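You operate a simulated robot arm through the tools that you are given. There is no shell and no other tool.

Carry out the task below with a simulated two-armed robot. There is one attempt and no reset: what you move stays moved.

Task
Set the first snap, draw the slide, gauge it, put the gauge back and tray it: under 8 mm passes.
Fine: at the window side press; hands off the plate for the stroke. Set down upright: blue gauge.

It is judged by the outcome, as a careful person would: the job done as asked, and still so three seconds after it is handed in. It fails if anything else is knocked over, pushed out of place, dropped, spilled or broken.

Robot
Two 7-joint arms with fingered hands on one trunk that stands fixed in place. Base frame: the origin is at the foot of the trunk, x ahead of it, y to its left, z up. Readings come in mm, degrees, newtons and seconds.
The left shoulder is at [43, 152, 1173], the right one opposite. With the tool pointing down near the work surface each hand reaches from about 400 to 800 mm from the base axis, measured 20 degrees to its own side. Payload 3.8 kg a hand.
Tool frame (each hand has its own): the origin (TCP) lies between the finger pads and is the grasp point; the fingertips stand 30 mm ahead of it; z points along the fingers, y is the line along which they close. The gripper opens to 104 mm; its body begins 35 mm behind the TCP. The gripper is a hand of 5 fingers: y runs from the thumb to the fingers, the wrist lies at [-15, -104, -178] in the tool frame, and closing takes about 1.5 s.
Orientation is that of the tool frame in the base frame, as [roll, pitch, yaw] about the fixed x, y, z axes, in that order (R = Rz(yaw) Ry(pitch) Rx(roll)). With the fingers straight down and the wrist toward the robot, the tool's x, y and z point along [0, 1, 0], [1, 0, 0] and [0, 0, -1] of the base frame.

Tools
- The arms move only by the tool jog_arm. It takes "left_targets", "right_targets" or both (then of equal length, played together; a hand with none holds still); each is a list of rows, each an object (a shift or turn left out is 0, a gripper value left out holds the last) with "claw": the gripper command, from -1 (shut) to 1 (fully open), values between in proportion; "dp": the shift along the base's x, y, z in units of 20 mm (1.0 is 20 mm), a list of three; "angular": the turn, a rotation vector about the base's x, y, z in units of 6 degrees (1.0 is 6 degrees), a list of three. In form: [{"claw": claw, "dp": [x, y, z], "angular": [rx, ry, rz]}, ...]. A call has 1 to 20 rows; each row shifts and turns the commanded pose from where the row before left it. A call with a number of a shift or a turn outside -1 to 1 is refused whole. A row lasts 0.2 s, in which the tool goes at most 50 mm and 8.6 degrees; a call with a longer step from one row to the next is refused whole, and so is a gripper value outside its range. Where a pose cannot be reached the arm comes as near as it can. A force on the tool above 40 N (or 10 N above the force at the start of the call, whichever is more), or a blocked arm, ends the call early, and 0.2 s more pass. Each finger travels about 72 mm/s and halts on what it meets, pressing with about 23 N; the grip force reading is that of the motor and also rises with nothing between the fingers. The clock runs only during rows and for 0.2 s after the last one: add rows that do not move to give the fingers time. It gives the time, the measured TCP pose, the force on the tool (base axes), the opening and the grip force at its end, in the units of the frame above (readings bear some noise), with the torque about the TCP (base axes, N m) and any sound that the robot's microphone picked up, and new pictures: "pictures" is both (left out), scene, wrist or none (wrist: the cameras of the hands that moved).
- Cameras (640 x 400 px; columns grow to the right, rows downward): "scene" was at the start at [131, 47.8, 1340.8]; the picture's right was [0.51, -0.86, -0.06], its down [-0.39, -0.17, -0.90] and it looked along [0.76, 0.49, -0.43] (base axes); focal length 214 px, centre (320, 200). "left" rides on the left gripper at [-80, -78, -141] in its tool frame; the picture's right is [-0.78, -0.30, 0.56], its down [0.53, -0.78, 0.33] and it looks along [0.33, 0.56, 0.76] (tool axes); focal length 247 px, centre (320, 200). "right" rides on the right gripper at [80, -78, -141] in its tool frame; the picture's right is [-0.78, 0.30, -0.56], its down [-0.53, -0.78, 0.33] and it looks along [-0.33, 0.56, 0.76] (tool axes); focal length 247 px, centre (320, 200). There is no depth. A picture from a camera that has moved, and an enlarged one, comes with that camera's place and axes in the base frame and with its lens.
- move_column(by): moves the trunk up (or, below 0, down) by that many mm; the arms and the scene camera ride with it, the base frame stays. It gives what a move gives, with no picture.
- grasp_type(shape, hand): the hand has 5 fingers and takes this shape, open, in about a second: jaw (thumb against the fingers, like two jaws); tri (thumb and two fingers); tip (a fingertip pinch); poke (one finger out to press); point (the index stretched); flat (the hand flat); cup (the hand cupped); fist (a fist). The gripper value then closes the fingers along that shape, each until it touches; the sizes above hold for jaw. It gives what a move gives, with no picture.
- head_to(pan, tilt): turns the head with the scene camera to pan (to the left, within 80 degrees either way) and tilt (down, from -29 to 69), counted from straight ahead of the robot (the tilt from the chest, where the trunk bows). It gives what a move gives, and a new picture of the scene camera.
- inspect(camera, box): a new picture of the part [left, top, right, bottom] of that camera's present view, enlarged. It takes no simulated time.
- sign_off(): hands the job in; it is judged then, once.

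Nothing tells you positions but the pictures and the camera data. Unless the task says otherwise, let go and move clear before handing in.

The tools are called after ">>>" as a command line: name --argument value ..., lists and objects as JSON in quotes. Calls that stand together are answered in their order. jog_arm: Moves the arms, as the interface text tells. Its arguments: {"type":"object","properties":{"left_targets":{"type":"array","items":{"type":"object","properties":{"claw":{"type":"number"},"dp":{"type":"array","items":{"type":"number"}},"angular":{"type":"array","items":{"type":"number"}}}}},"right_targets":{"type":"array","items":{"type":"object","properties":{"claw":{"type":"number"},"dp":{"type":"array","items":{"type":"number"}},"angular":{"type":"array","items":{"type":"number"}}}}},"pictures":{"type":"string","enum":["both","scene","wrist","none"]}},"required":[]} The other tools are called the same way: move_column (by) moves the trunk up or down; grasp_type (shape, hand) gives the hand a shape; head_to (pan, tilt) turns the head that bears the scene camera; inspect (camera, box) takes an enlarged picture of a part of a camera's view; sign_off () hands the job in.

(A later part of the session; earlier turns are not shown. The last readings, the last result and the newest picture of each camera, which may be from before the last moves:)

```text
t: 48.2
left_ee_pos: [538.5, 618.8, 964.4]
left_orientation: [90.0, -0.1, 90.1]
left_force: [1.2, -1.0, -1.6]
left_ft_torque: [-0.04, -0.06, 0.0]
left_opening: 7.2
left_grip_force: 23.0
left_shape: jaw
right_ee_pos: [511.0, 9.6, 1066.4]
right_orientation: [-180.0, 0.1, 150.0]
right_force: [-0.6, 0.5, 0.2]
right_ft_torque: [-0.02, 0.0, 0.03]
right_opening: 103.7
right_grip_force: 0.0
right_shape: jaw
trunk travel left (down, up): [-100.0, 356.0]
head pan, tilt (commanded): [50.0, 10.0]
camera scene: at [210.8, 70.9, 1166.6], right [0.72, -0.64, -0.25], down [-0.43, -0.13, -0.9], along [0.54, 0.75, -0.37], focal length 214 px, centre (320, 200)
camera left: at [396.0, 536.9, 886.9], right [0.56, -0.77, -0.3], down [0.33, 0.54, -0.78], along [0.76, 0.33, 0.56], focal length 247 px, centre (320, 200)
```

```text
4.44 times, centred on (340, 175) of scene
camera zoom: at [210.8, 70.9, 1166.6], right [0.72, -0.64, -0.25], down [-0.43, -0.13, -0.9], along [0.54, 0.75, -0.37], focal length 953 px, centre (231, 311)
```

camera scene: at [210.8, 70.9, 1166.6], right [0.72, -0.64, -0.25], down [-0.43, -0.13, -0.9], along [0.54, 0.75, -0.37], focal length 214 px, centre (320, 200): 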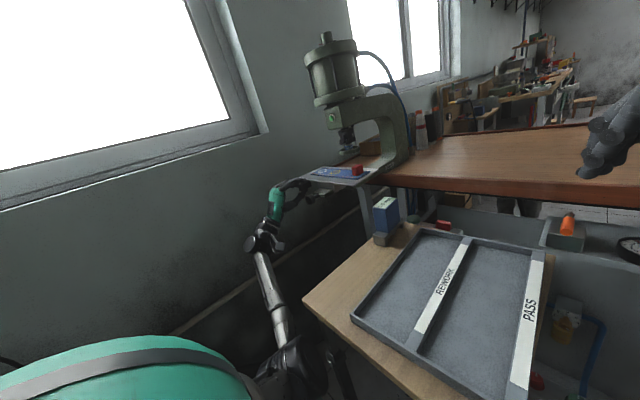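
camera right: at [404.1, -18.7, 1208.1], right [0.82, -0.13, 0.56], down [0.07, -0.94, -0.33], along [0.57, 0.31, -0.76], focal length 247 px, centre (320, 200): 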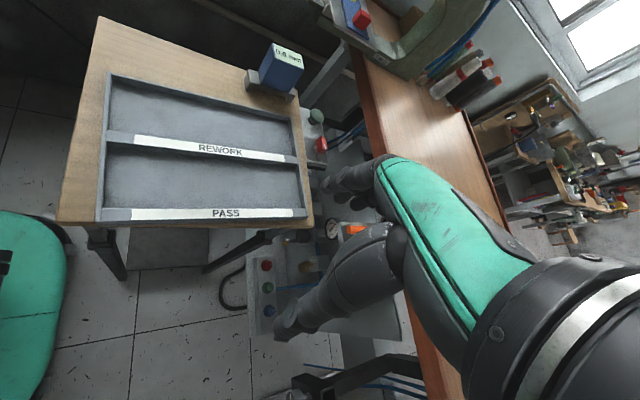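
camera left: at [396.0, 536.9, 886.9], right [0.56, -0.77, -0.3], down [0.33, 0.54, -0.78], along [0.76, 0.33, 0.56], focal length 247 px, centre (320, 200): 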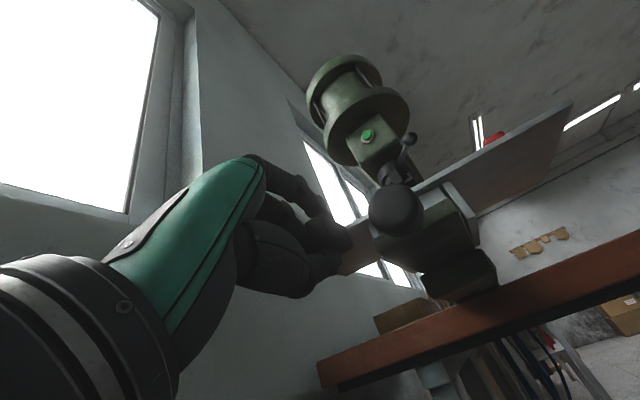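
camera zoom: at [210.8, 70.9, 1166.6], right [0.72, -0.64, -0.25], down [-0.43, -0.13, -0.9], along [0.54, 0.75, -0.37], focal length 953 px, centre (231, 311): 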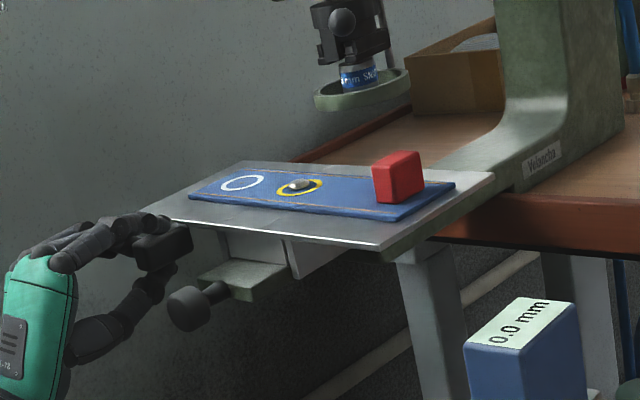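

>>> jog_arm --left_targets '[{"dp": [-0.4, 0, 0], "claw": -1}, {"dp": [-0.4, 0, 0], "claw": -1}, {"dp": [-0.4, 0, 0], "claw": -1}, {"dp": [-0.4, 0, 0], "claw": -1}]'

>>> inspect --camera "scene" --box '[260, 130, 380, 220]'

```text
t: 49.2
left_ee_pos: [505.9, 617.2, 963.5]
left_orientation: [90.0, -0.1, 90.1]
left_force: [0.8, -0.2, -0.4]
left_ft_torque: [-0.06, -0.1, 0.0]
left_opening: 6.8
left_grip_force: 23.4
left_shape: jaw
right_ee_pos: [511.4, 10.8, 1066.1]
right_orientation: [-179.8, 0.0, 150.0]
right_force: [0.1, 0.4, 0.4]
right_ft_torque: [0.0, -0.01, -0.01]
right_opening: 103.8
right_grip_force: 0.0
right_shape: jaw
trunk travel left (down, up): [-100.0, 356.0]
head pan, tilt (commanded): [50.0, 10.0]
camera scene: at [210.9, 71.0, 1166.6], right [0.72, -0.64, -0.25], down [-0.43, -0.13, -0.9], along [0.54, 0.75, -0.37], focal length 214 px, centre (320, 200)
camera left: at [364.2, 536.6, 886.3], right [0.56, -0.77, -0.3], down [0.33, 0.54, -0.78], along [0.76, 0.33, 0.56], focal length 247 px, centre (320, 200)
```

scene: 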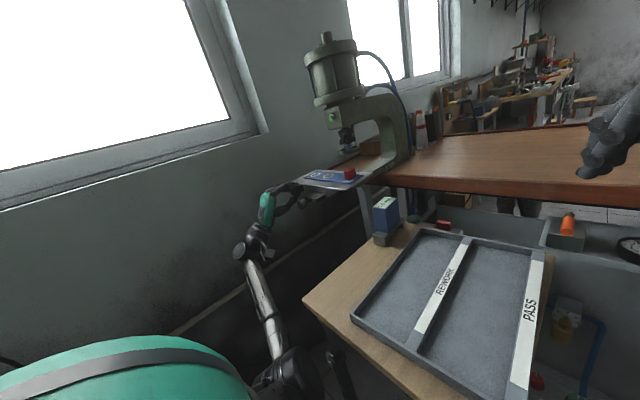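
left: 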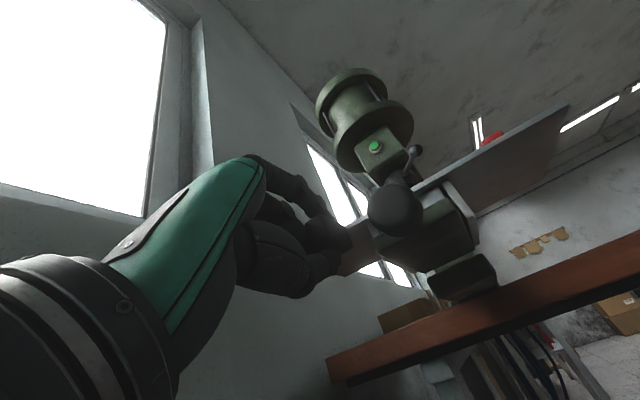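

```text
4.44 times, centred on (320, 175) of scene
camera zoom: at [210.9, 71.0, 1166.6], right [0.72, -0.64, -0.25], down [-0.43, -0.13, -0.9], along [0.54, 0.75, -0.37], focal length 953 px, centre (320, 311)
```

zoom: 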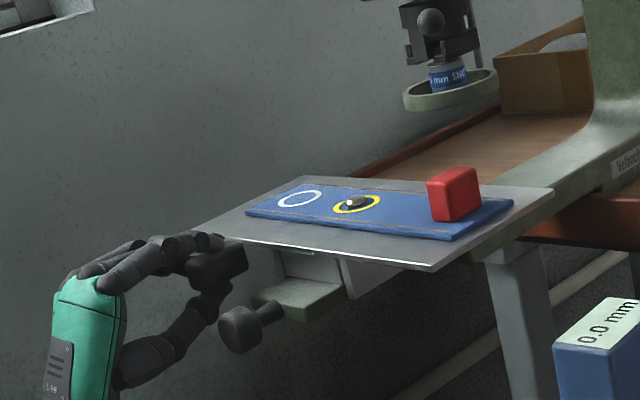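

The slide is out by about 117 mm and still free. I'll continue in small steps to find its stop.

>>> jog_arm --left_targets '[{"dp": [-0.25, 0, 0], "claw": -1}, {"dp": [-0.25, 0, 0], "claw": -1}, {"dp": [-0.25, 0, 0], "claw": -1}, {"dp": [-0.25, 0, 0], "claw": -1}]'

>>> inspect --camera "scene" --box '[260, 130, 380, 220]'

```text
t: 50.2
left_ee_pos: [488.8, 617.7, 962.9]
left_orientation: [90.0, 0.0, 90.0]
left_force: [8.8, -0.1, 0.0]
left_ft_torque: [-0.04, -0.06, 0.01]
left_opening: 6.6
left_grip_force: 23.3
left_shape: jaw
right_ee_pos: [513.5, 9.3, 1064.2]
right_orientation: [-180.0, -0.2, 149.9]
right_force: [-0.5, 0.9, -0.7]
right_ft_torque: [-0.01, -0.02, -0.04]
right_opening: 103.7
right_grip_force: 0.0
right_shape: jaw
trunk travel left (down, up): [-100.0, 356.0]
head pan, tilt (commanded): [50.0, 10.0]
camera scene: at [212.9, 70.7, 1166.2], right [0.72, -0.64, -0.25], down [-0.43, -0.13, -0.89], along [0.54, 0.75, -0.37], focal length 214 px, centre (320, 200)
camera left: at [346.3, 536.6, 886.0], right [0.56, -0.78, -0.3], down [0.33, 0.54, -0.78], along [0.76, 0.33, 0.56], focal length 247 px, centre (320, 200)
```

scene: 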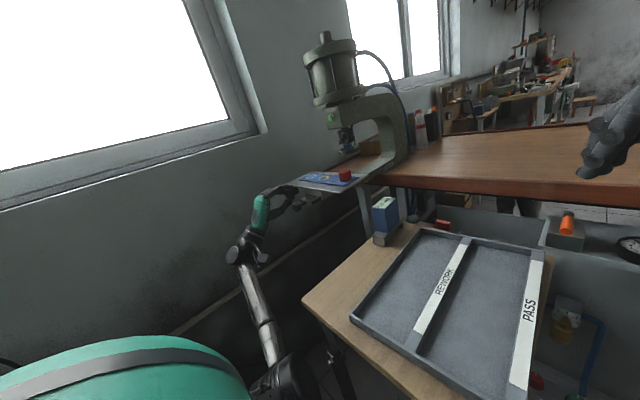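
left: 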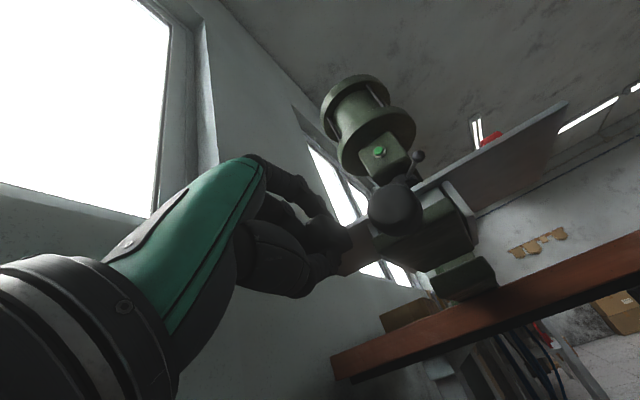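

```text
4.44 times, centred on (320, 175) of scene
camera zoom: at [212.9, 70.7, 1166.2], right [0.72, -0.64, -0.25], down [-0.43, -0.13, -0.89], along [0.54, 0.75, -0.37], focal length 953 px, centre (320, 311)
```

zoom: 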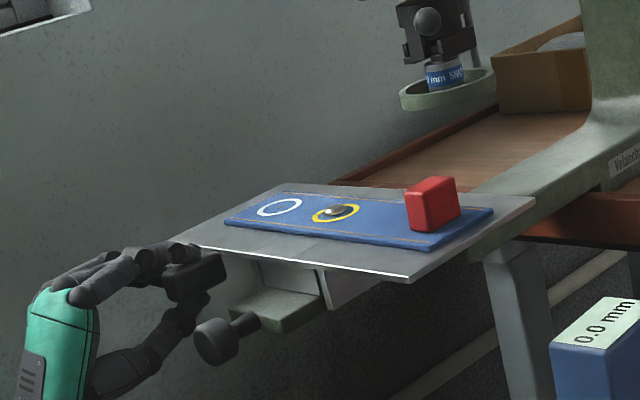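

The pull force rose to about 9 N: the slide is at its stop, about 132 mm out. I'll relax the pull, open the hand and back away.

>>> jog_arm --left_targets '[{"dp": [0.12, 0, 0], "claw": -1}, {"claw": -0.6}, {"claw": 0}, {"claw": 0.6}, {"claw": 1}, {"claw": 1}, {"dp": [-0.5, 0, 0], "claw": 1}, {"dp": [-1, 0, 0], "claw": 1}, {"dp": [-1, 0, 0], "claw": 1}, {"dp": [-1, 0, 0], "claw": 1}]'

>>> inspect --camera "scene" --box '[260, 130, 380, 220]'

```text
t: 52.4
left_ee_pos: [417.9, 617.4, 963.4]
left_orientation: [90.0, -0.1, 90.1]
left_force: [-0.5, 0.0, -0.4]
left_ft_torque: [-0.03, 0.02, 0.01]
left_opening: 103.6
left_grip_force: 0.1
left_shape: jaw
right_ee_pos: [509.9, 10.8, 1065.8]
right_orientation: [-179.9, 0.0, 150.0]
right_force: [0.2, 0.3, -0.3]
right_ft_torque: [-0.03, -0.02, 0.0]
right_opening: 103.9
right_grip_force: 0.1
right_shape: jaw
trunk travel left (down, up): [-100.0, 356.0]
head pan, tilt (commanded): [50.0, 10.0]
camera scene: at [210.4, 70.8, 1166.7], right [0.72, -0.64, -0.25], down [-0.42, -0.13, -0.9], along [0.54, 0.75, -0.37], focal length 214 px, centre (320, 200)
camera left: at [275.9, 536.4, 886.7], right [0.56, -0.77, -0.3], down [0.33, 0.54, -0.78], along [0.76, 0.33, 0.56], focal length 247 px, centre (320, 200)
```

scene: 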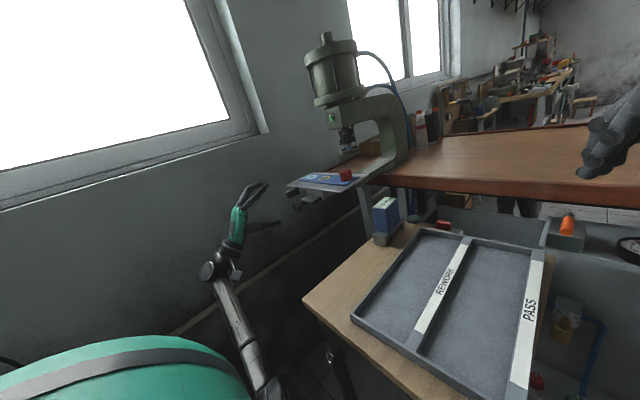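
left: 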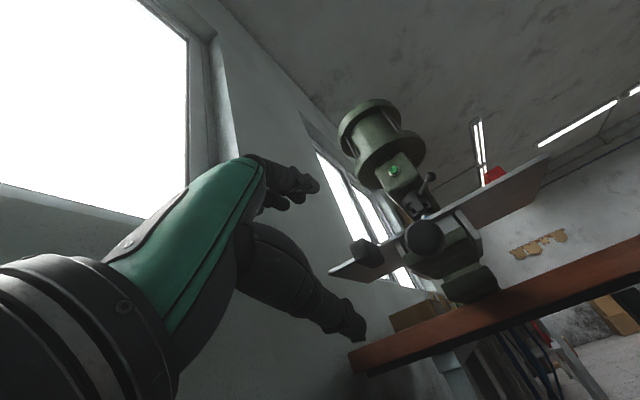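

```text
4.44 times, centred on (320, 175) of scene
camera zoom: at [210.4, 70.8, 1166.7], right [0.72, -0.64, -0.25], down [-0.42, -0.13, -0.9], along [0.54, 0.75, -0.37], focal length 953 px, centre (320, 311)
```

zoom: 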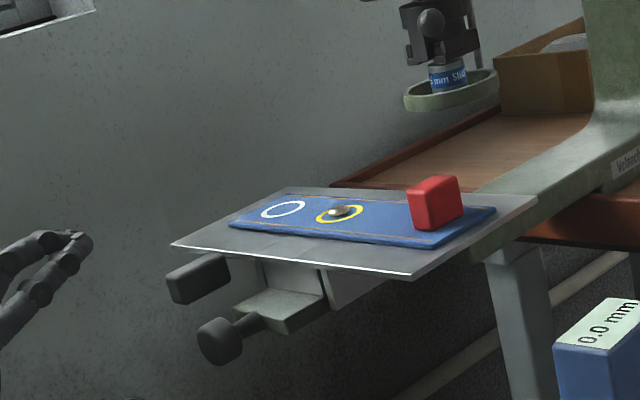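

Slide is out and stays put. Now I bring the left hand back to pointing down, on the way to the gauge.

>>> jog_arm --left_targets '[{"dp": [-0.2, -0.3, 0.5], "angular": [0, 1, 0]}, {"dp": [-0.2, -0.3, 0.5], "angular": [0, 1, 0]}, {"dp": [0, -0.4, 0.5], "angular": [0, 1, 0]}, {"dp": [0, -0.4, 0.5], "angular": [0, 1, 0]}, {"dp": [0, -0.4, 0.5], "angular": [0, 1, 0]}, {"dp": [0, -0.4, 0.5], "angular": [0, 1, 0]}, {"dp": [0, -0.4, 0.5], "angular": [0, 1, 0]}, {"dp": [0, -0.4, 0.5], "angular": [0, 1, 0]}, {"dp": [0, -0.4, 0.5], "angular": [0, 1, 0]}, {"dp": [0, -0.4, 0.5], "angular": [0, 1, 0]}, {"dp": [0, -0.4, 0.5], "angular": [0, 1, 0]}, {"dp": [0, -0.4, 0.5], "angular": [0, 1, 0]}, {"dp": [0, -0.4, 0.5], "angular": [0, 1, 0]}, {"dp": [0, -0.4, 0.5], "angular": [0, 1, 0]}, {"dp": [0, -0.4, 0.5], "angular": [0, 1, 0]}]'

>>> inspect --camera "scene" --box '[350, 180, 420, 250]'

```text
t: 55.6
left_ee_pos: [410.6, 502.3, 1114.9]
left_orientation: [-179.8, 0.0, 89.9]
left_force: [-0.3, 0.1, 0.1]
left_ft_torque: [0.0, 0.01, 0.02]
left_opening: 103.4
left_grip_force: 0.1
left_shape: jaw
right_ee_pos: [509.9, 10.8, 1067.3]
right_orientation: [-180.0, 0.0, 150.0]
right_force: [0.0, 0.2, -0.9]
right_ft_torque: [-0.03, -0.02, -0.01]
right_opening: 103.8
right_grip_force: 0.1
right_shape: jaw
trunk travel left (down, up): [-100.0, 356.0]
head pan, tilt (commanded): [50.0, 10.0]
camera scene: at [210.7, 70.2, 1166.6], right [0.72, -0.64, -0.25], down [-0.43, -0.13, -0.9], along [0.54, 0.75, -0.37], focal length 214 px, centre (320, 200)
camera left: at [331.7, 420.4, 1255.8], right [-0.3, -0.77, -0.56], down [-0.78, 0.54, -0.33], along [0.56, 0.33, -0.76], focal length 247 px, centre (320, 200)
```

scene: 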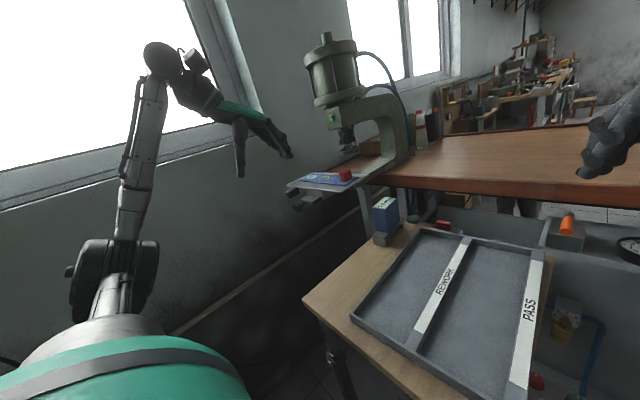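
left: 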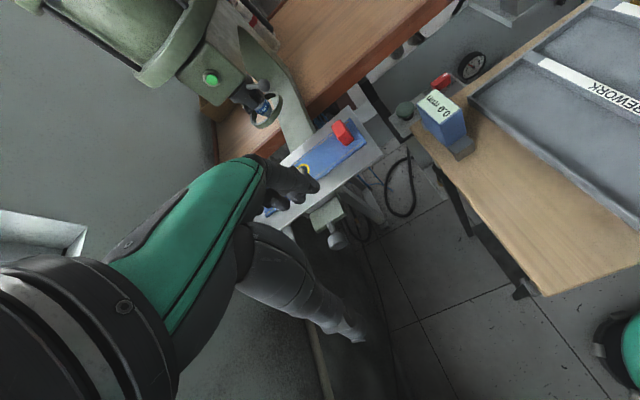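

```text
5.71 times, centred on (385, 215) of scene
camera zoom: at [210.7, 70.2, 1166.6], right [0.72, -0.64, -0.25], down [-0.43, -0.13, -0.9], along [0.54, 0.75, -0.37], focal length 1226 px, centre (-51, 114)
```

zoom: 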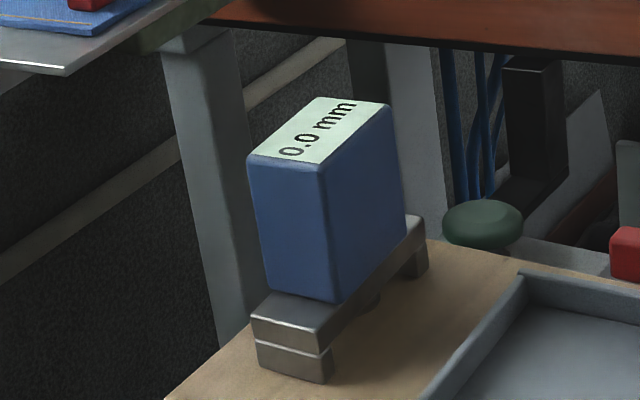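

The gauge's feet straddle about 68 mm, wider than the 60 mm cloth, so it is meant to stand across the strip with its feet on the plate. I'll bring the left hand over the gauge turned so the fingers close along y (clear of the press head at placement).

>>> jog_arm --left_targets '[{"dp": [0.56, -0.517, 0], "angular": [0, 0, 1]}, {"dp": [0.56, -0.517, 0], "angular": [0, 0, 1]}, {"dp": [0.56, -0.517, 0], "angular": [0, 0, 1]}, {"dp": [0.56, -0.517, 0], "angular": [0, 0, 1]}, {"dp": [0.56, -0.517, 0], "angular": [0, 0, 1]}, {"dp": [0.56, -0.517, 0], "angular": [0, 0, 1]}, {"dp": [0.56, -0.517, 0], "angular": [0, 0, 1]}, {"dp": [0.56, -0.517, 0], "angular": [0, 0, 1]}, {"dp": [0.56, -0.517, 0], "angular": [0, 0, 1]}, {"dp": [0.56, -0.517, 0], "angular": [0, 0, 1]}, {"dp": [0.56, -0.517, 0], "angular": [0, 0, 1]}, {"dp": [0.56, -0.517, 0], "angular": [0, 0, 1]}, {"dp": [0.56, -0.517, 0], "angular": [0, 0, 1]}, {"dp": [0.56, -0.517, 0], "angular": [0, 0, 1]}, {"dp": [0.56, -0.517, 0], "angular": [0, 0, 1]}]'

>>> inspect --camera "left" --box '[240, 160, 440, 320]'

```text
t: 58.8
left_ee_pos: [577.9, 350.2, 1110.2]
left_orientation: [-179.9, 0.0, -180.0]
left_force: [0.7, -1.2, 0.0]
left_ft_torque: [0.02, -0.03, -0.01]
left_opening: 103.6
left_grip_force: 0.1
left_shape: jaw
left hand out of reach, approached as far as the arm can: row 15
right_ee_pos: [512.4, 9.8, 1064.7]
right_orientation: [-179.8, 0.0, 149.9]
right_force: [-0.1, -0.5, -0.2]
right_ft_torque: [0.02, 0.0, 0.02]
right_opening: 103.4
right_grip_force: 0.1
right_shape: jaw
trunk travel left (down, up): [-100.0, 356.0]
head pan, tilt (commanded): [50.0, 10.0]
camera scene: at [211.8, 70.8, 1166.3], right [0.72, -0.64, -0.25], down [-0.43, -0.13, -0.89], along [0.54, 0.75, -0.37], focal length 214 px, centre (320, 200)
camera left: at [656.5, 270.8, 1252.0], right [0.78, -0.3, -0.56], down [-0.54, -0.78, -0.33], along [-0.33, 0.56, -0.76], focal length 247 px, centre (320, 200)
```

scene: 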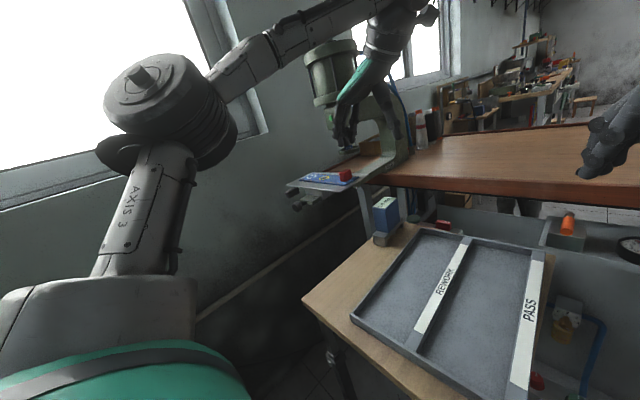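
left: 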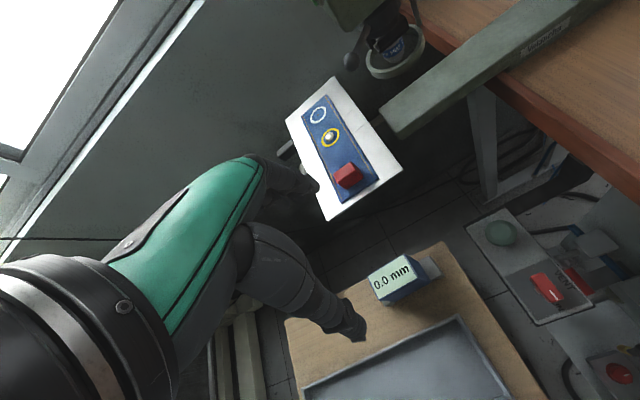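

```text
2.50 times, centred on (340, 240) of left
camera zoom: at [656.5, 270.8, 1252.0], right [0.78, -0.3, -0.56], down [-0.54, -0.78, -0.33], along [-0.33, 0.56, -0.76], focal length 617 px, centre (270, 100)
```

zoom: 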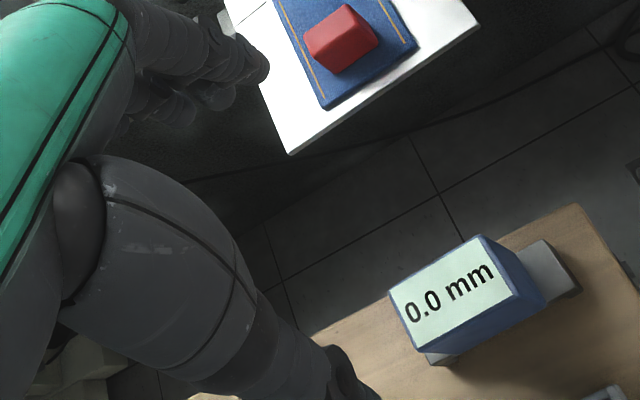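

The arm is near its limit at this turn but made it. I'll lower toward the gauge (centre about [575, 340], top about 942) and re-check.

>>> jog_arm --left_targets '[{"dp": [0, -0.1, -0.9]}, {"dp": [0, -0.1, -0.9]}, {"dp": [0, -0.1, -0.9]}, {"dp": [0, -0.1, -0.9]}, {"dp": [0, 0, -0.9]}]'

>>> inspect --camera "left" --box '[240, 160, 440, 320]'

>>> inspect --camera "scene" --box '[330, 100, 450, 260]'

```text
t: 60.0
left_ee_pos: [576.3, 343.0, 1021.6]
left_orientation: [180.0, -0.1, 179.9]
left_force: [0.2, -1.0, 0.2]
left_ft_torque: [-0.02, 0.01, -0.01]
left_opening: 103.7
left_grip_force: 0.0
left_shape: jaw
right_ee_pos: [511.0, 11.3, 1066.7]
right_orientation: [-179.9, 0.0, 150.0]
right_force: [0.0, 0.2, -0.2]
right_ft_torque: [-0.02, 0.01, 0.0]
right_opening: 103.7
right_grip_force: 0.0
right_shape: jaw
trunk travel left (down, up): [-100.0, 356.0]
head pan, tilt (commanded): [50.0, 10.0]
camera scene: at [211.0, 70.9, 1166.5], right [0.72, -0.64, -0.25], down [-0.43, -0.13, -0.9], along [0.54, 0.75, -0.37], focal length 214 px, centre (320, 200)
camera left: at [655.4, 263.6, 1162.2], right [0.77, -0.3, -0.56], down [-0.54, -0.78, -0.33], along [-0.33, 0.56, -0.76], focal length 247 px, centre (320, 200)
```

scene: 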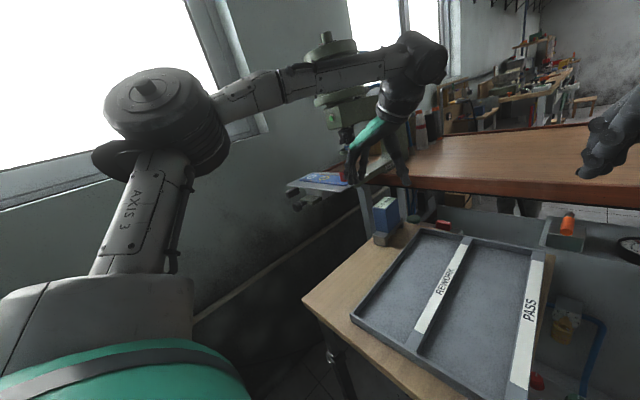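
left: 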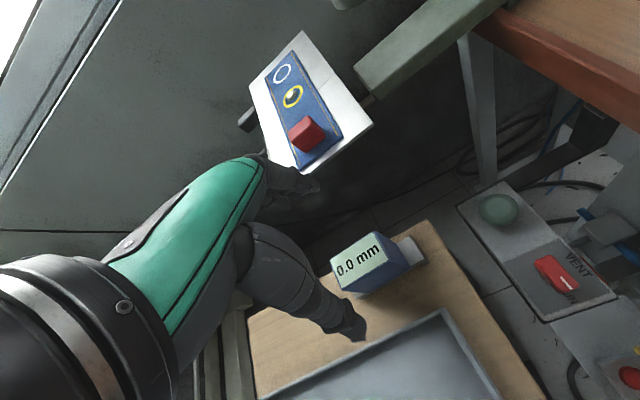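

```text
2.50 times, centred on (340, 240) of left
camera zoom: at [655.4, 263.6, 1162.2], right [0.77, -0.3, -0.56], down [-0.54, -0.78, -0.33], along [-0.33, 0.56, -0.76], focal length 617 px, centre (270, 100)
```

zoom: 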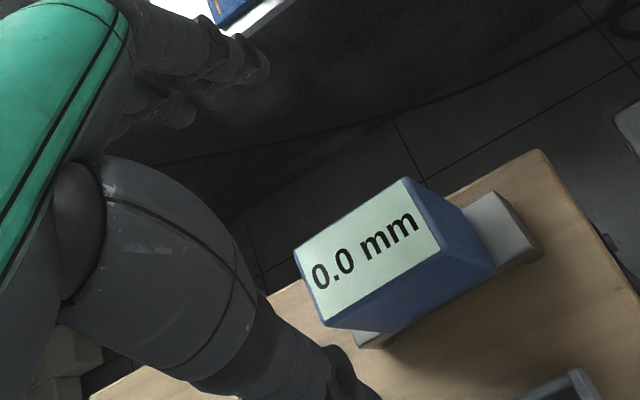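

```text
2.50 times, centred on (390, 180) of scene
camera zoom: at [211.0, 70.9, 1166.5], right [0.72, -0.64, -0.25], down [-0.43, -0.13, -0.9], along [0.54, 0.75, -0.37], focal length 536 px, centre (145, 250)
```

zoom: 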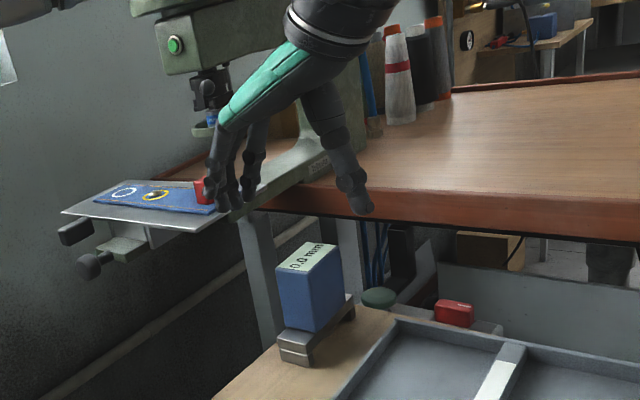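

Gauge centre is about [573, 341], top 942. I'll narrow the hand opening to ~62 mm (to clear the slide plate), then lower around the gauge body.

>>> jog_arm --left_targets '[{"claw": 0.2}, {"claw": 0.2}, {"claw": 0.2}, {"dp": [-0.08, -0.05, -0.9]}, {"dp": [-0.08, -0.05, -0.9]}, {"dp": [0, 0, -0.9]}]'

>>> inspect --camera "left" --box '[240, 160, 440, 320]'

>>> inspect --camera "scene" --box '[330, 120, 450, 260]'

>>> inspect --camera "right" --box '[220, 20, 400, 140]'

```text
t: 61.4
left_ee_pos: [573.0, 339.8, 966.6]
left_orientation: [179.9, -0.1, 179.9]
left_force: [-0.5, 0.4, -0.4]
left_ft_torque: [-0.03, -0.01, 0.0]
left_opening: 62.7
left_grip_force: 0.0
left_shape: jaw
right_ee_pos: [511.6, 11.4, 1066.1]
right_orientation: [-179.9, -0.1, 150.0]
right_force: [-1.0, -0.6, 0.5]
right_ft_torque: [-0.01, -0.02, 0.03]
right_opening: 103.9
right_grip_force: 0.1
right_shape: jaw
trunk travel left (down, up): [-100.0, 356.0]
head pan, tilt (commanded): [50.0, 10.0]
camera scene: at [211.1, 70.9, 1166.5], right [0.72, -0.64, -0.25], down [-0.43, -0.13, -0.9], along [0.54, 0.75, -0.37], focal length 214 px, centre (320, 200)
camera left: at [652.3, 261.4, 1108.5], right [0.77, -0.3, -0.56], down [-0.54, -0.78, -0.33], along [-0.33, 0.56, -0.76], focal length 247 px, centre (320, 200)
```

scene: 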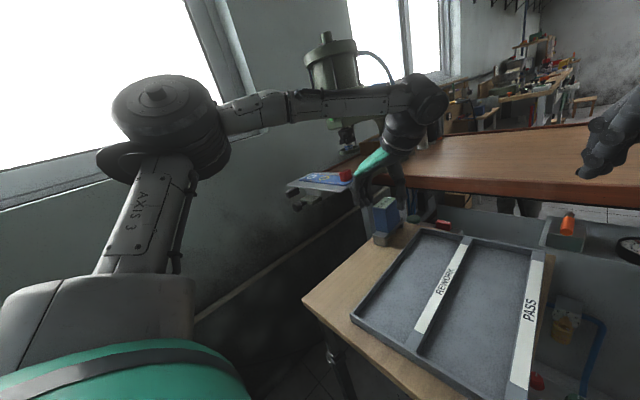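
left: 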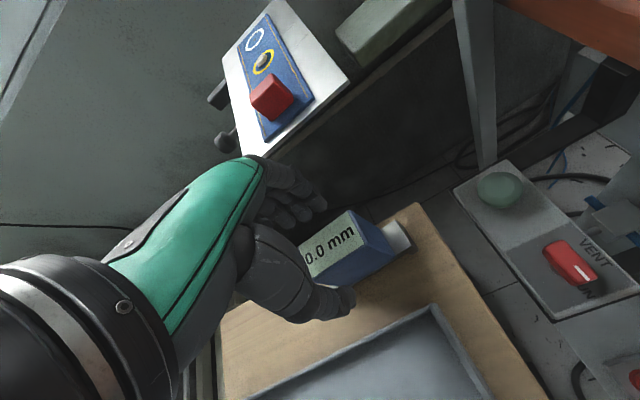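

```text
2.50 times, centred on (340, 240) of left
camera zoom: at [652.3, 261.4, 1108.5], right [0.77, -0.3, -0.56], down [-0.54, -0.78, -0.33], along [-0.33, 0.56, -0.76], focal length 617 px, centre (270, 100)
```

zoom: 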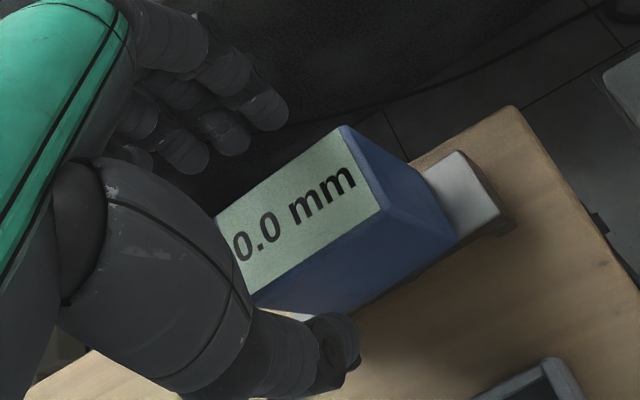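

```text
2.86 times, centred on (390, 190) of scene
camera zoom: at [211.1, 70.9, 1166.5], right [0.72, -0.64, -0.25], down [-0.43, -0.13, -0.9], along [0.54, 0.75, -0.37], focal length 613 px, centre (120, 229)
```

zoom: 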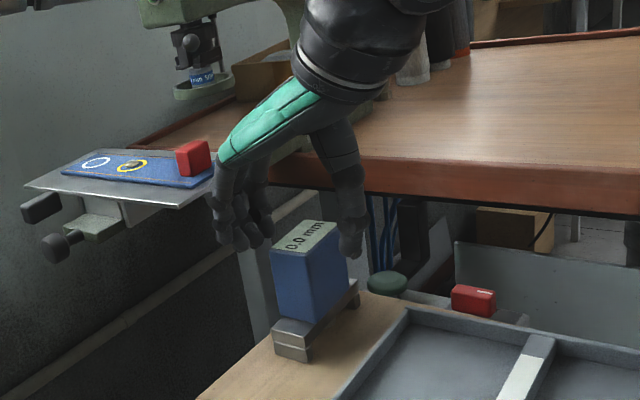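

```text
3.33 times, centred on (310, 80) of right
camera zoom: at [404.2, -17.3, 1207.9], right [0.82, -0.13, 0.56], down [0.07, -0.94, -0.33], along [0.57, 0.31, -0.76], focal length 823 px, centre (353, 600)
```

zoom: 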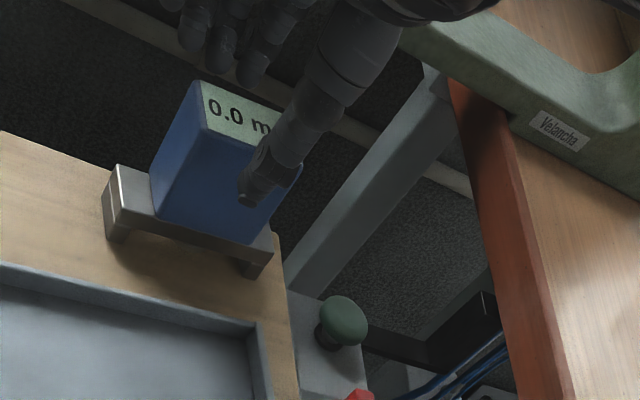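

Aligned well. Lowering the rest of the way and closing on the gauge body.

>>> jog_arm --left_targets '[{"dp": [0.04, 0, -0.7]}, {"dp": [0.04, 0, -0.7]}, {"dp": [0, 0, -0.7]}, {"dp": [0, 0, -0.6]}]'

>>> inspect --camera "left" --box '[240, 160, 440, 320]'

>>> inspect --camera "scene" --box '[330, 140, 430, 260]'

>>> inspect --camera "right" --box '[220, 20, 400, 140]'

```text
t: 62.4
left_ee_pos: [575.3, 339.6, 912.3]
left_orientation: [179.9, -0.2, 179.9]
left_force: [0.0, 0.3, -0.1]
left_ft_torque: [-0.02, -0.03, 0.01]
left_opening: 62.7
left_grip_force: 0.1
left_shape: jaw
right_ee_pos: [511.7, 10.3, 1065.8]
right_orientation: [-180.0, 0.0, 150.0]
right_force: [0.9, -0.1, -0.1]
right_ft_torque: [-0.01, 0.02, 0.0]
right_opening: 103.8
right_grip_force: 0.0
right_shape: jaw
trunk travel left (down, up): [-100.0, 356.0]
head pan, tilt (commanded): [50.0, 10.0]
camera scene: at [211.1, 70.9, 1166.5], right [0.72, -0.64, -0.25], down [-0.43, -0.13, -0.9], along [0.54, 0.75, -0.37], focal length 214 px, centre (320, 200)
camera left: at [654.4, 261.0, 1054.2], right [0.77, -0.3, -0.56], down [-0.54, -0.78, -0.33], along [-0.33, 0.56, -0.76], focal length 247 px, centre (320, 200)
```

scene: 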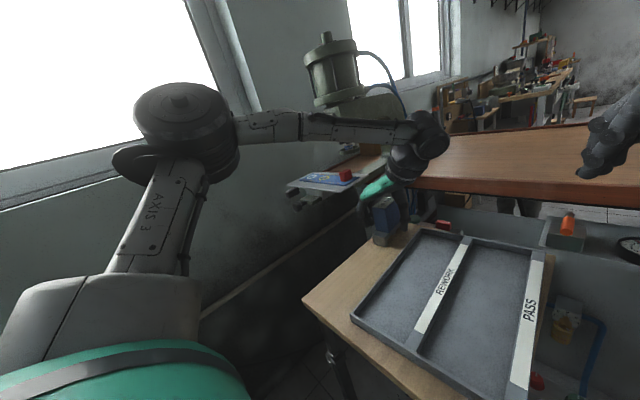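
left: 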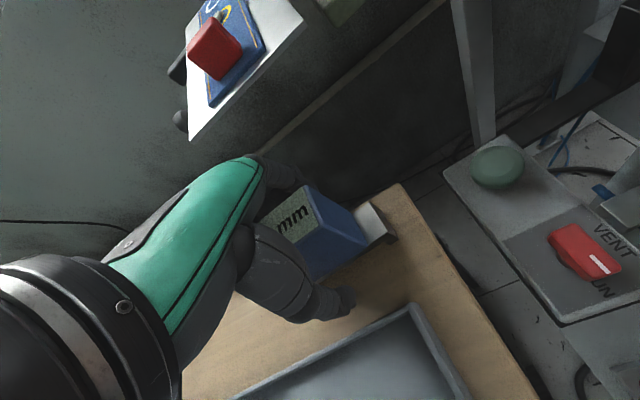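

```text
2.50 times, centred on (340, 240) of left
camera zoom: at [654.4, 261.0, 1054.2], right [0.77, -0.3, -0.56], down [-0.54, -0.78, -0.33], along [-0.33, 0.56, -0.76], focal length 617 px, centre (270, 100)
```

zoom: 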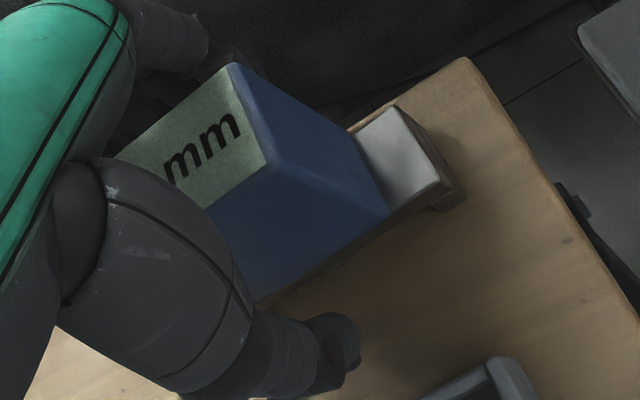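

```text
3.33 times, centred on (380, 200) of scene
camera zoom: at [211.1, 70.9, 1166.5], right [0.72, -0.64, -0.25], down [-0.43, -0.13, -0.9], along [0.54, 0.75, -0.37], focal length 715 px, centre (120, 200)
```

zoom: 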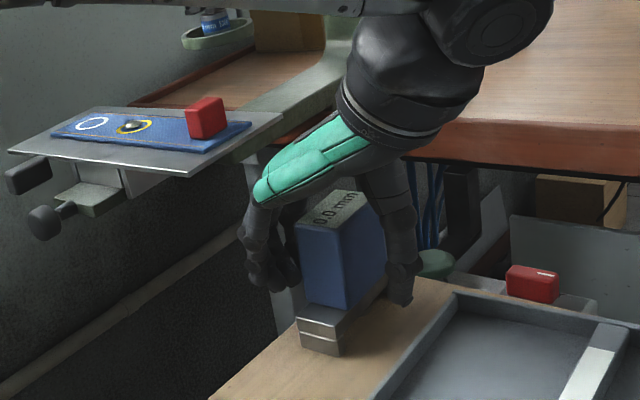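

```text
3.33 times, centred on (310, 80) of right
camera zoom: at [404.2, -17.3, 1208.0], right [0.82, -0.13, 0.56], down [0.07, -0.94, -0.33], along [0.57, 0.31, -0.76], focal length 823 px, centre (353, 600)
```

zoom: 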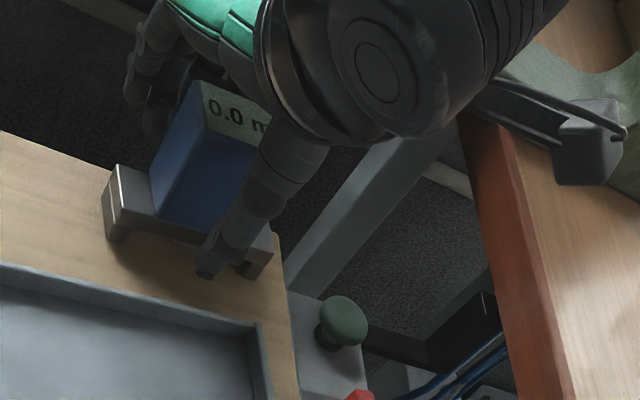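

>>> jog_arm --left_targets '[{"claw": 0}, {"claw": -0.2}, {"claw": -0.3}, {"claw": -0.4}, {"claw": -0.5}, {"claw": -0.6}, {"claw": -0.8}, {"claw": -1}, {"claw": -1}]'

>>> inspect --camera "scene" --box '[330, 140, 430, 260]'

>>> inspect --camera "left" --box '[240, 160, 440, 320]'

```text
t: 64.4
left_ee_pos: [574.6, 339.4, 913.6]
left_orientation: [-179.9, -0.1, 179.9]
left_force: [-0.1, -0.1, 0.1]
left_ft_torque: [-0.01, 0.0, 0.02]
left_opening: 29.3
left_grip_force: 22.5
left_shape: jaw
right_ee_pos: [510.1, 10.0, 1065.5]
right_orientation: [-179.9, 0.0, 150.1]
right_force: [-0.1, 0.6, -0.5]
right_ft_torque: [-0.02, -0.01, 0.01]
right_opening: 103.6
right_grip_force: 0.0
right_shape: jaw
trunk travel left (down, up): [-100.0, 356.0]
head pan, tilt (commanded): [50.0, 10.0]
camera scene: at [210.9, 70.8, 1166.5], right [0.72, -0.64, -0.25], down [-0.43, -0.13, -0.9], along [0.54, 0.75, -0.37], focal length 214 px, centre (320, 200)
camera left: at [654.2, 260.9, 1054.5], right [0.77, -0.3, -0.56], down [-0.54, -0.78, -0.33], along [-0.33, 0.56, -0.76], focal length 247 px, centre (320, 200)
```

scene: 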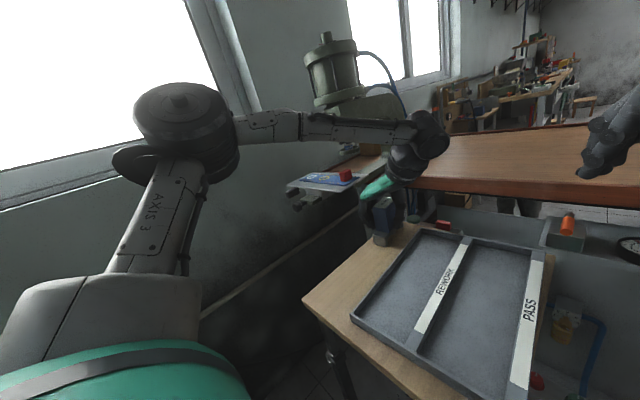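
left: 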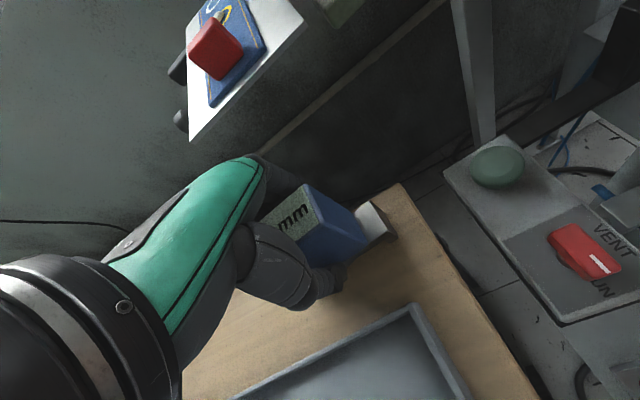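

```text
3.33 times, centred on (380, 200) of scene
camera zoom: at [210.9, 70.8, 1166.5], right [0.72, -0.64, -0.25], down [-0.43, -0.13, -0.9], along [0.54, 0.75, -0.37], focal length 715 px, centre (120, 200)
```

zoom: 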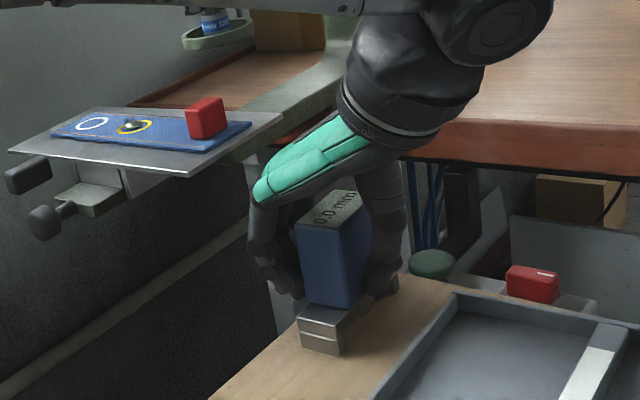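

```text
2.50 times, centred on (340, 240) of left
camera zoom: at [654.2, 260.9, 1054.5], right [0.77, -0.3, -0.56], down [-0.54, -0.78, -0.33], along [-0.33, 0.56, -0.76], focal length 617 px, centre (270, 100)
```

zoom: 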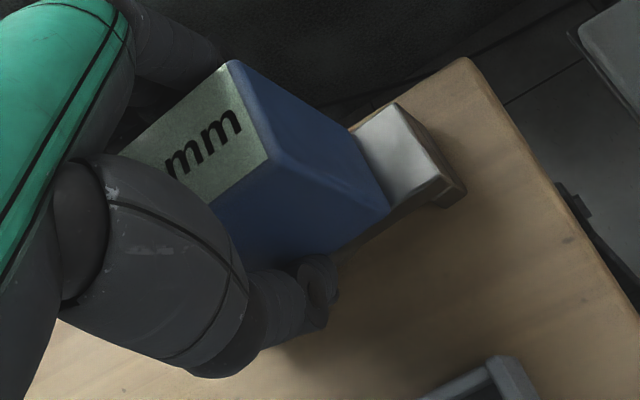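

The gauge is gripped (opening 29 mm); its home pose is TCP [574.6, 339.4, 913.6]. I'll lift it straight up.

>>> jog_arm --left_targets '[{"dp": [0, 0, 0.3], "claw": -1}, {"dp": [0, 0, 0.6], "claw": -1}, {"dp": [0, 0, 1], "claw": -1}, {"dp": [0, 0, 1], "claw": -1}, {"dp": [0, 0, 1], "claw": -1}, {"dp": [0, 0, 1], "claw": -1}, {"dp": [0, 0, 1], "claw": -1}, {"dp": [0, 0, 1], "claw": -1}, {"dp": [0, 0, 1], "claw": -1}, {"dp": [0, 0, 1], "claw": -1}]'

>>> inspect --camera "left" --box '[200, 40, 420, 200]'

>>> inspect --camera "scene" --box '[270, 40, 450, 220]'

```text
t: 66.6
left_ee_pos: [574.6, 339.7, 1091.9]
left_orientation: [180.0, -0.2, 180.0]
left_force: [0.6, 0.7, -2.5]
left_ft_torque: [0.03, -0.03, 0.0]
left_opening: 29.3
left_grip_force: 23.3
left_shape: jaw
right_ee_pos: [511.6, 11.2, 1066.9]
right_orientation: [-179.9, 0.1, 150.0]
right_force: [-0.1, -0.3, 0.0]
right_ft_torque: [-0.01, 0.02, -0.02]
right_opening: 103.9
right_grip_force: 0.1
right_shape: jaw
trunk travel left (down, up): [-100.0, 356.0]
head pan, tilt (commanded): [50.0, 10.0]
camera scene: at [211.0, 70.8, 1166.5], right [0.72, -0.64, -0.25], down [-0.43, -0.13, -0.9], along [0.54, 0.75, -0.37], focal length 214 px, centre (320, 200)
camera left: at [654.7, 260.9, 1233.1], right [0.77, -0.3, -0.56], down [-0.54, -0.78, -0.33], along [-0.34, 0.56, -0.76], focal length 247 px, centre (320, 200)
```

scene: 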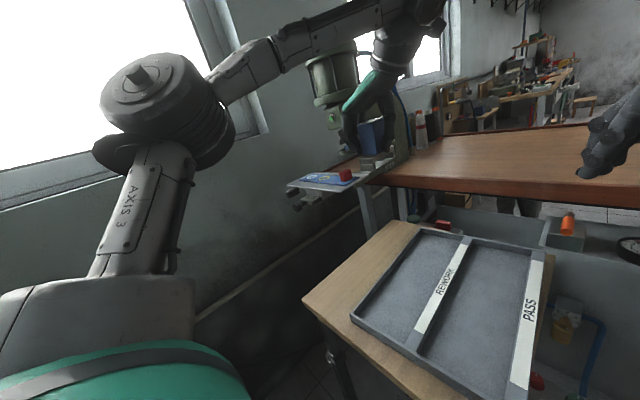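
left: 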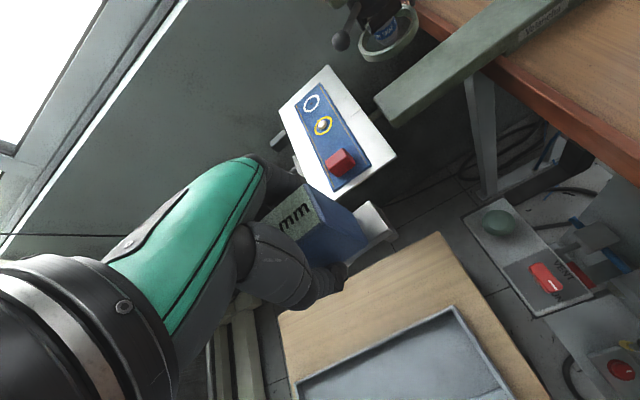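

```text
2.50 times, centred on (310, 120) of left
camera zoom: at [654.7, 260.9, 1233.1], right [0.77, -0.3, -0.56], down [-0.54, -0.78, -0.33], along [-0.34, 0.56, -0.76], focal length 617 px, centre (345, 400)
```

zoom: 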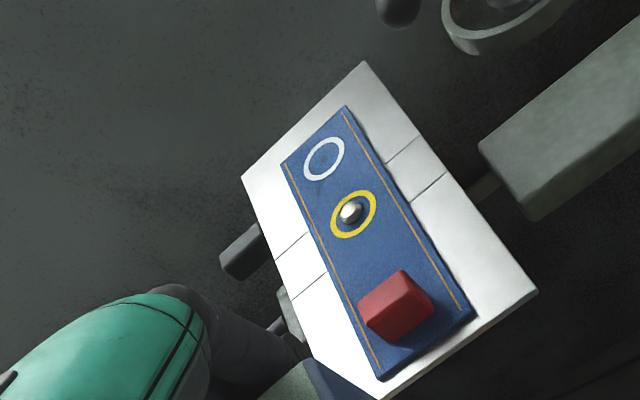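

```text
2.22 times, centred on (360, 130) of scene
camera zoom: at [211.0, 70.8, 1166.5], right [0.72, -0.64, -0.25], down [-0.43, -0.13, -0.9], along [0.54, 0.75, -0.37], focal length 477 px, centre (231, 356)
```

zoom: 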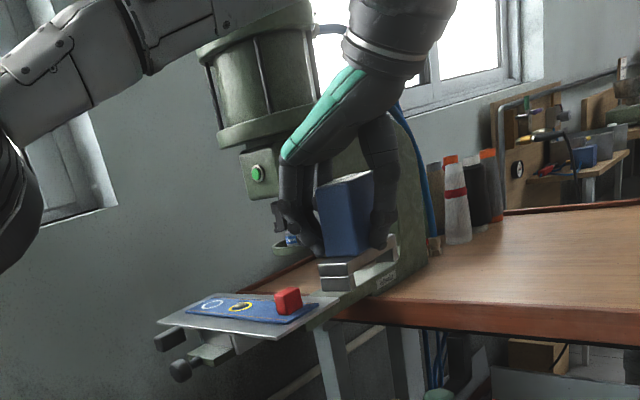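

The gauge is up. By the same wrist camera the yellow snap is at about [592, 558] and the cloth spans x 563–621. I'll carry the gauge over the red block toward the snap.

>>> jog_arm --left_targets '[{"dp": [0.08, 0.8, 0.15], "claw": -1}, {"dp": [0.08, 0.9, 0.15], "claw": -1}, {"dp": [0.08, 0.9, 0.15], "claw": -1}, {"dp": [0.08, 0.9, 0], "claw": -1}, {"dp": [0.08, 0.9, 0], "claw": -1}, {"dp": [0.08, 0.9, 0], "claw": -1}, {"dp": [0.08, 0.9, 0], "claw": -1}, {"dp": [0.08, 0.9, 0], "claw": -1}]'

>>> inspect --camera "scene" --box '[250, 40, 430, 220]'

```text
t: 68.4
left_ee_pos: [587.4, 482.2, 1100.2]
left_orientation: [180.0, -0.1, 179.9]
left_force: [-0.6, -0.3, -2.4]
left_ft_torque: [0.02, 0.02, 0.0]
left_opening: 28.7
left_grip_force: 23.5
left_shape: jaw
right_ee_pos: [511.3, 11.4, 1065.4]
right_orientation: [-179.9, 0.0, 150.0]
right_force: [0.1, -0.5, -0.3]
right_ft_torque: [0.0, 0.0, 0.0]
right_opening: 103.5
right_grip_force: 0.1
right_shape: jaw
trunk travel left (down, up): [-100.0, 356.0]
head pan, tilt (commanded): [50.0, 10.0]
camera scene: at [211.2, 71.6, 1166.4], right [0.72, -0.64, -0.25], down [-0.43, -0.13, -0.9], along [0.54, 0.75, -0.37], focal length 214 px, centre (320, 200)
camera left: at [666.9, 403.7, 1240.9], right [0.77, -0.3, -0.56], down [-0.54, -0.78, -0.33], along [-0.33, 0.56, -0.76], focal length 247 px, centre (320, 200)
```

scene: 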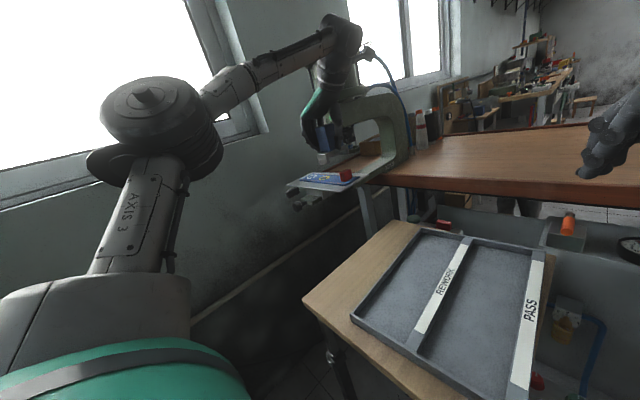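
left: 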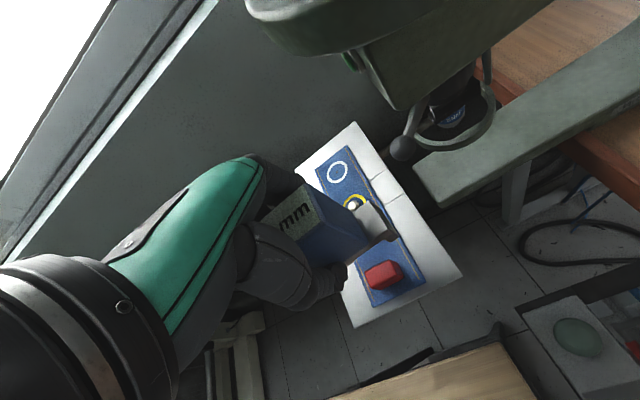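

```text
2.22 times, centred on (340, 130) of scene
camera zoom: at [211.2, 71.6, 1166.4], right [0.72, -0.64, -0.25], down [-0.43, -0.13, -0.9], along [0.54, 0.75, -0.37], focal length 477 px, centre (276, 356)
```

zoom: 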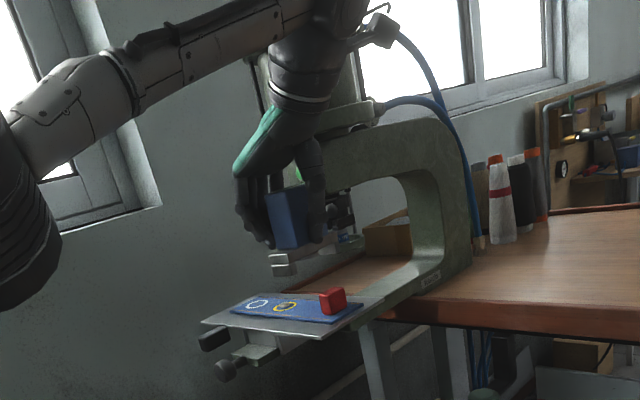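

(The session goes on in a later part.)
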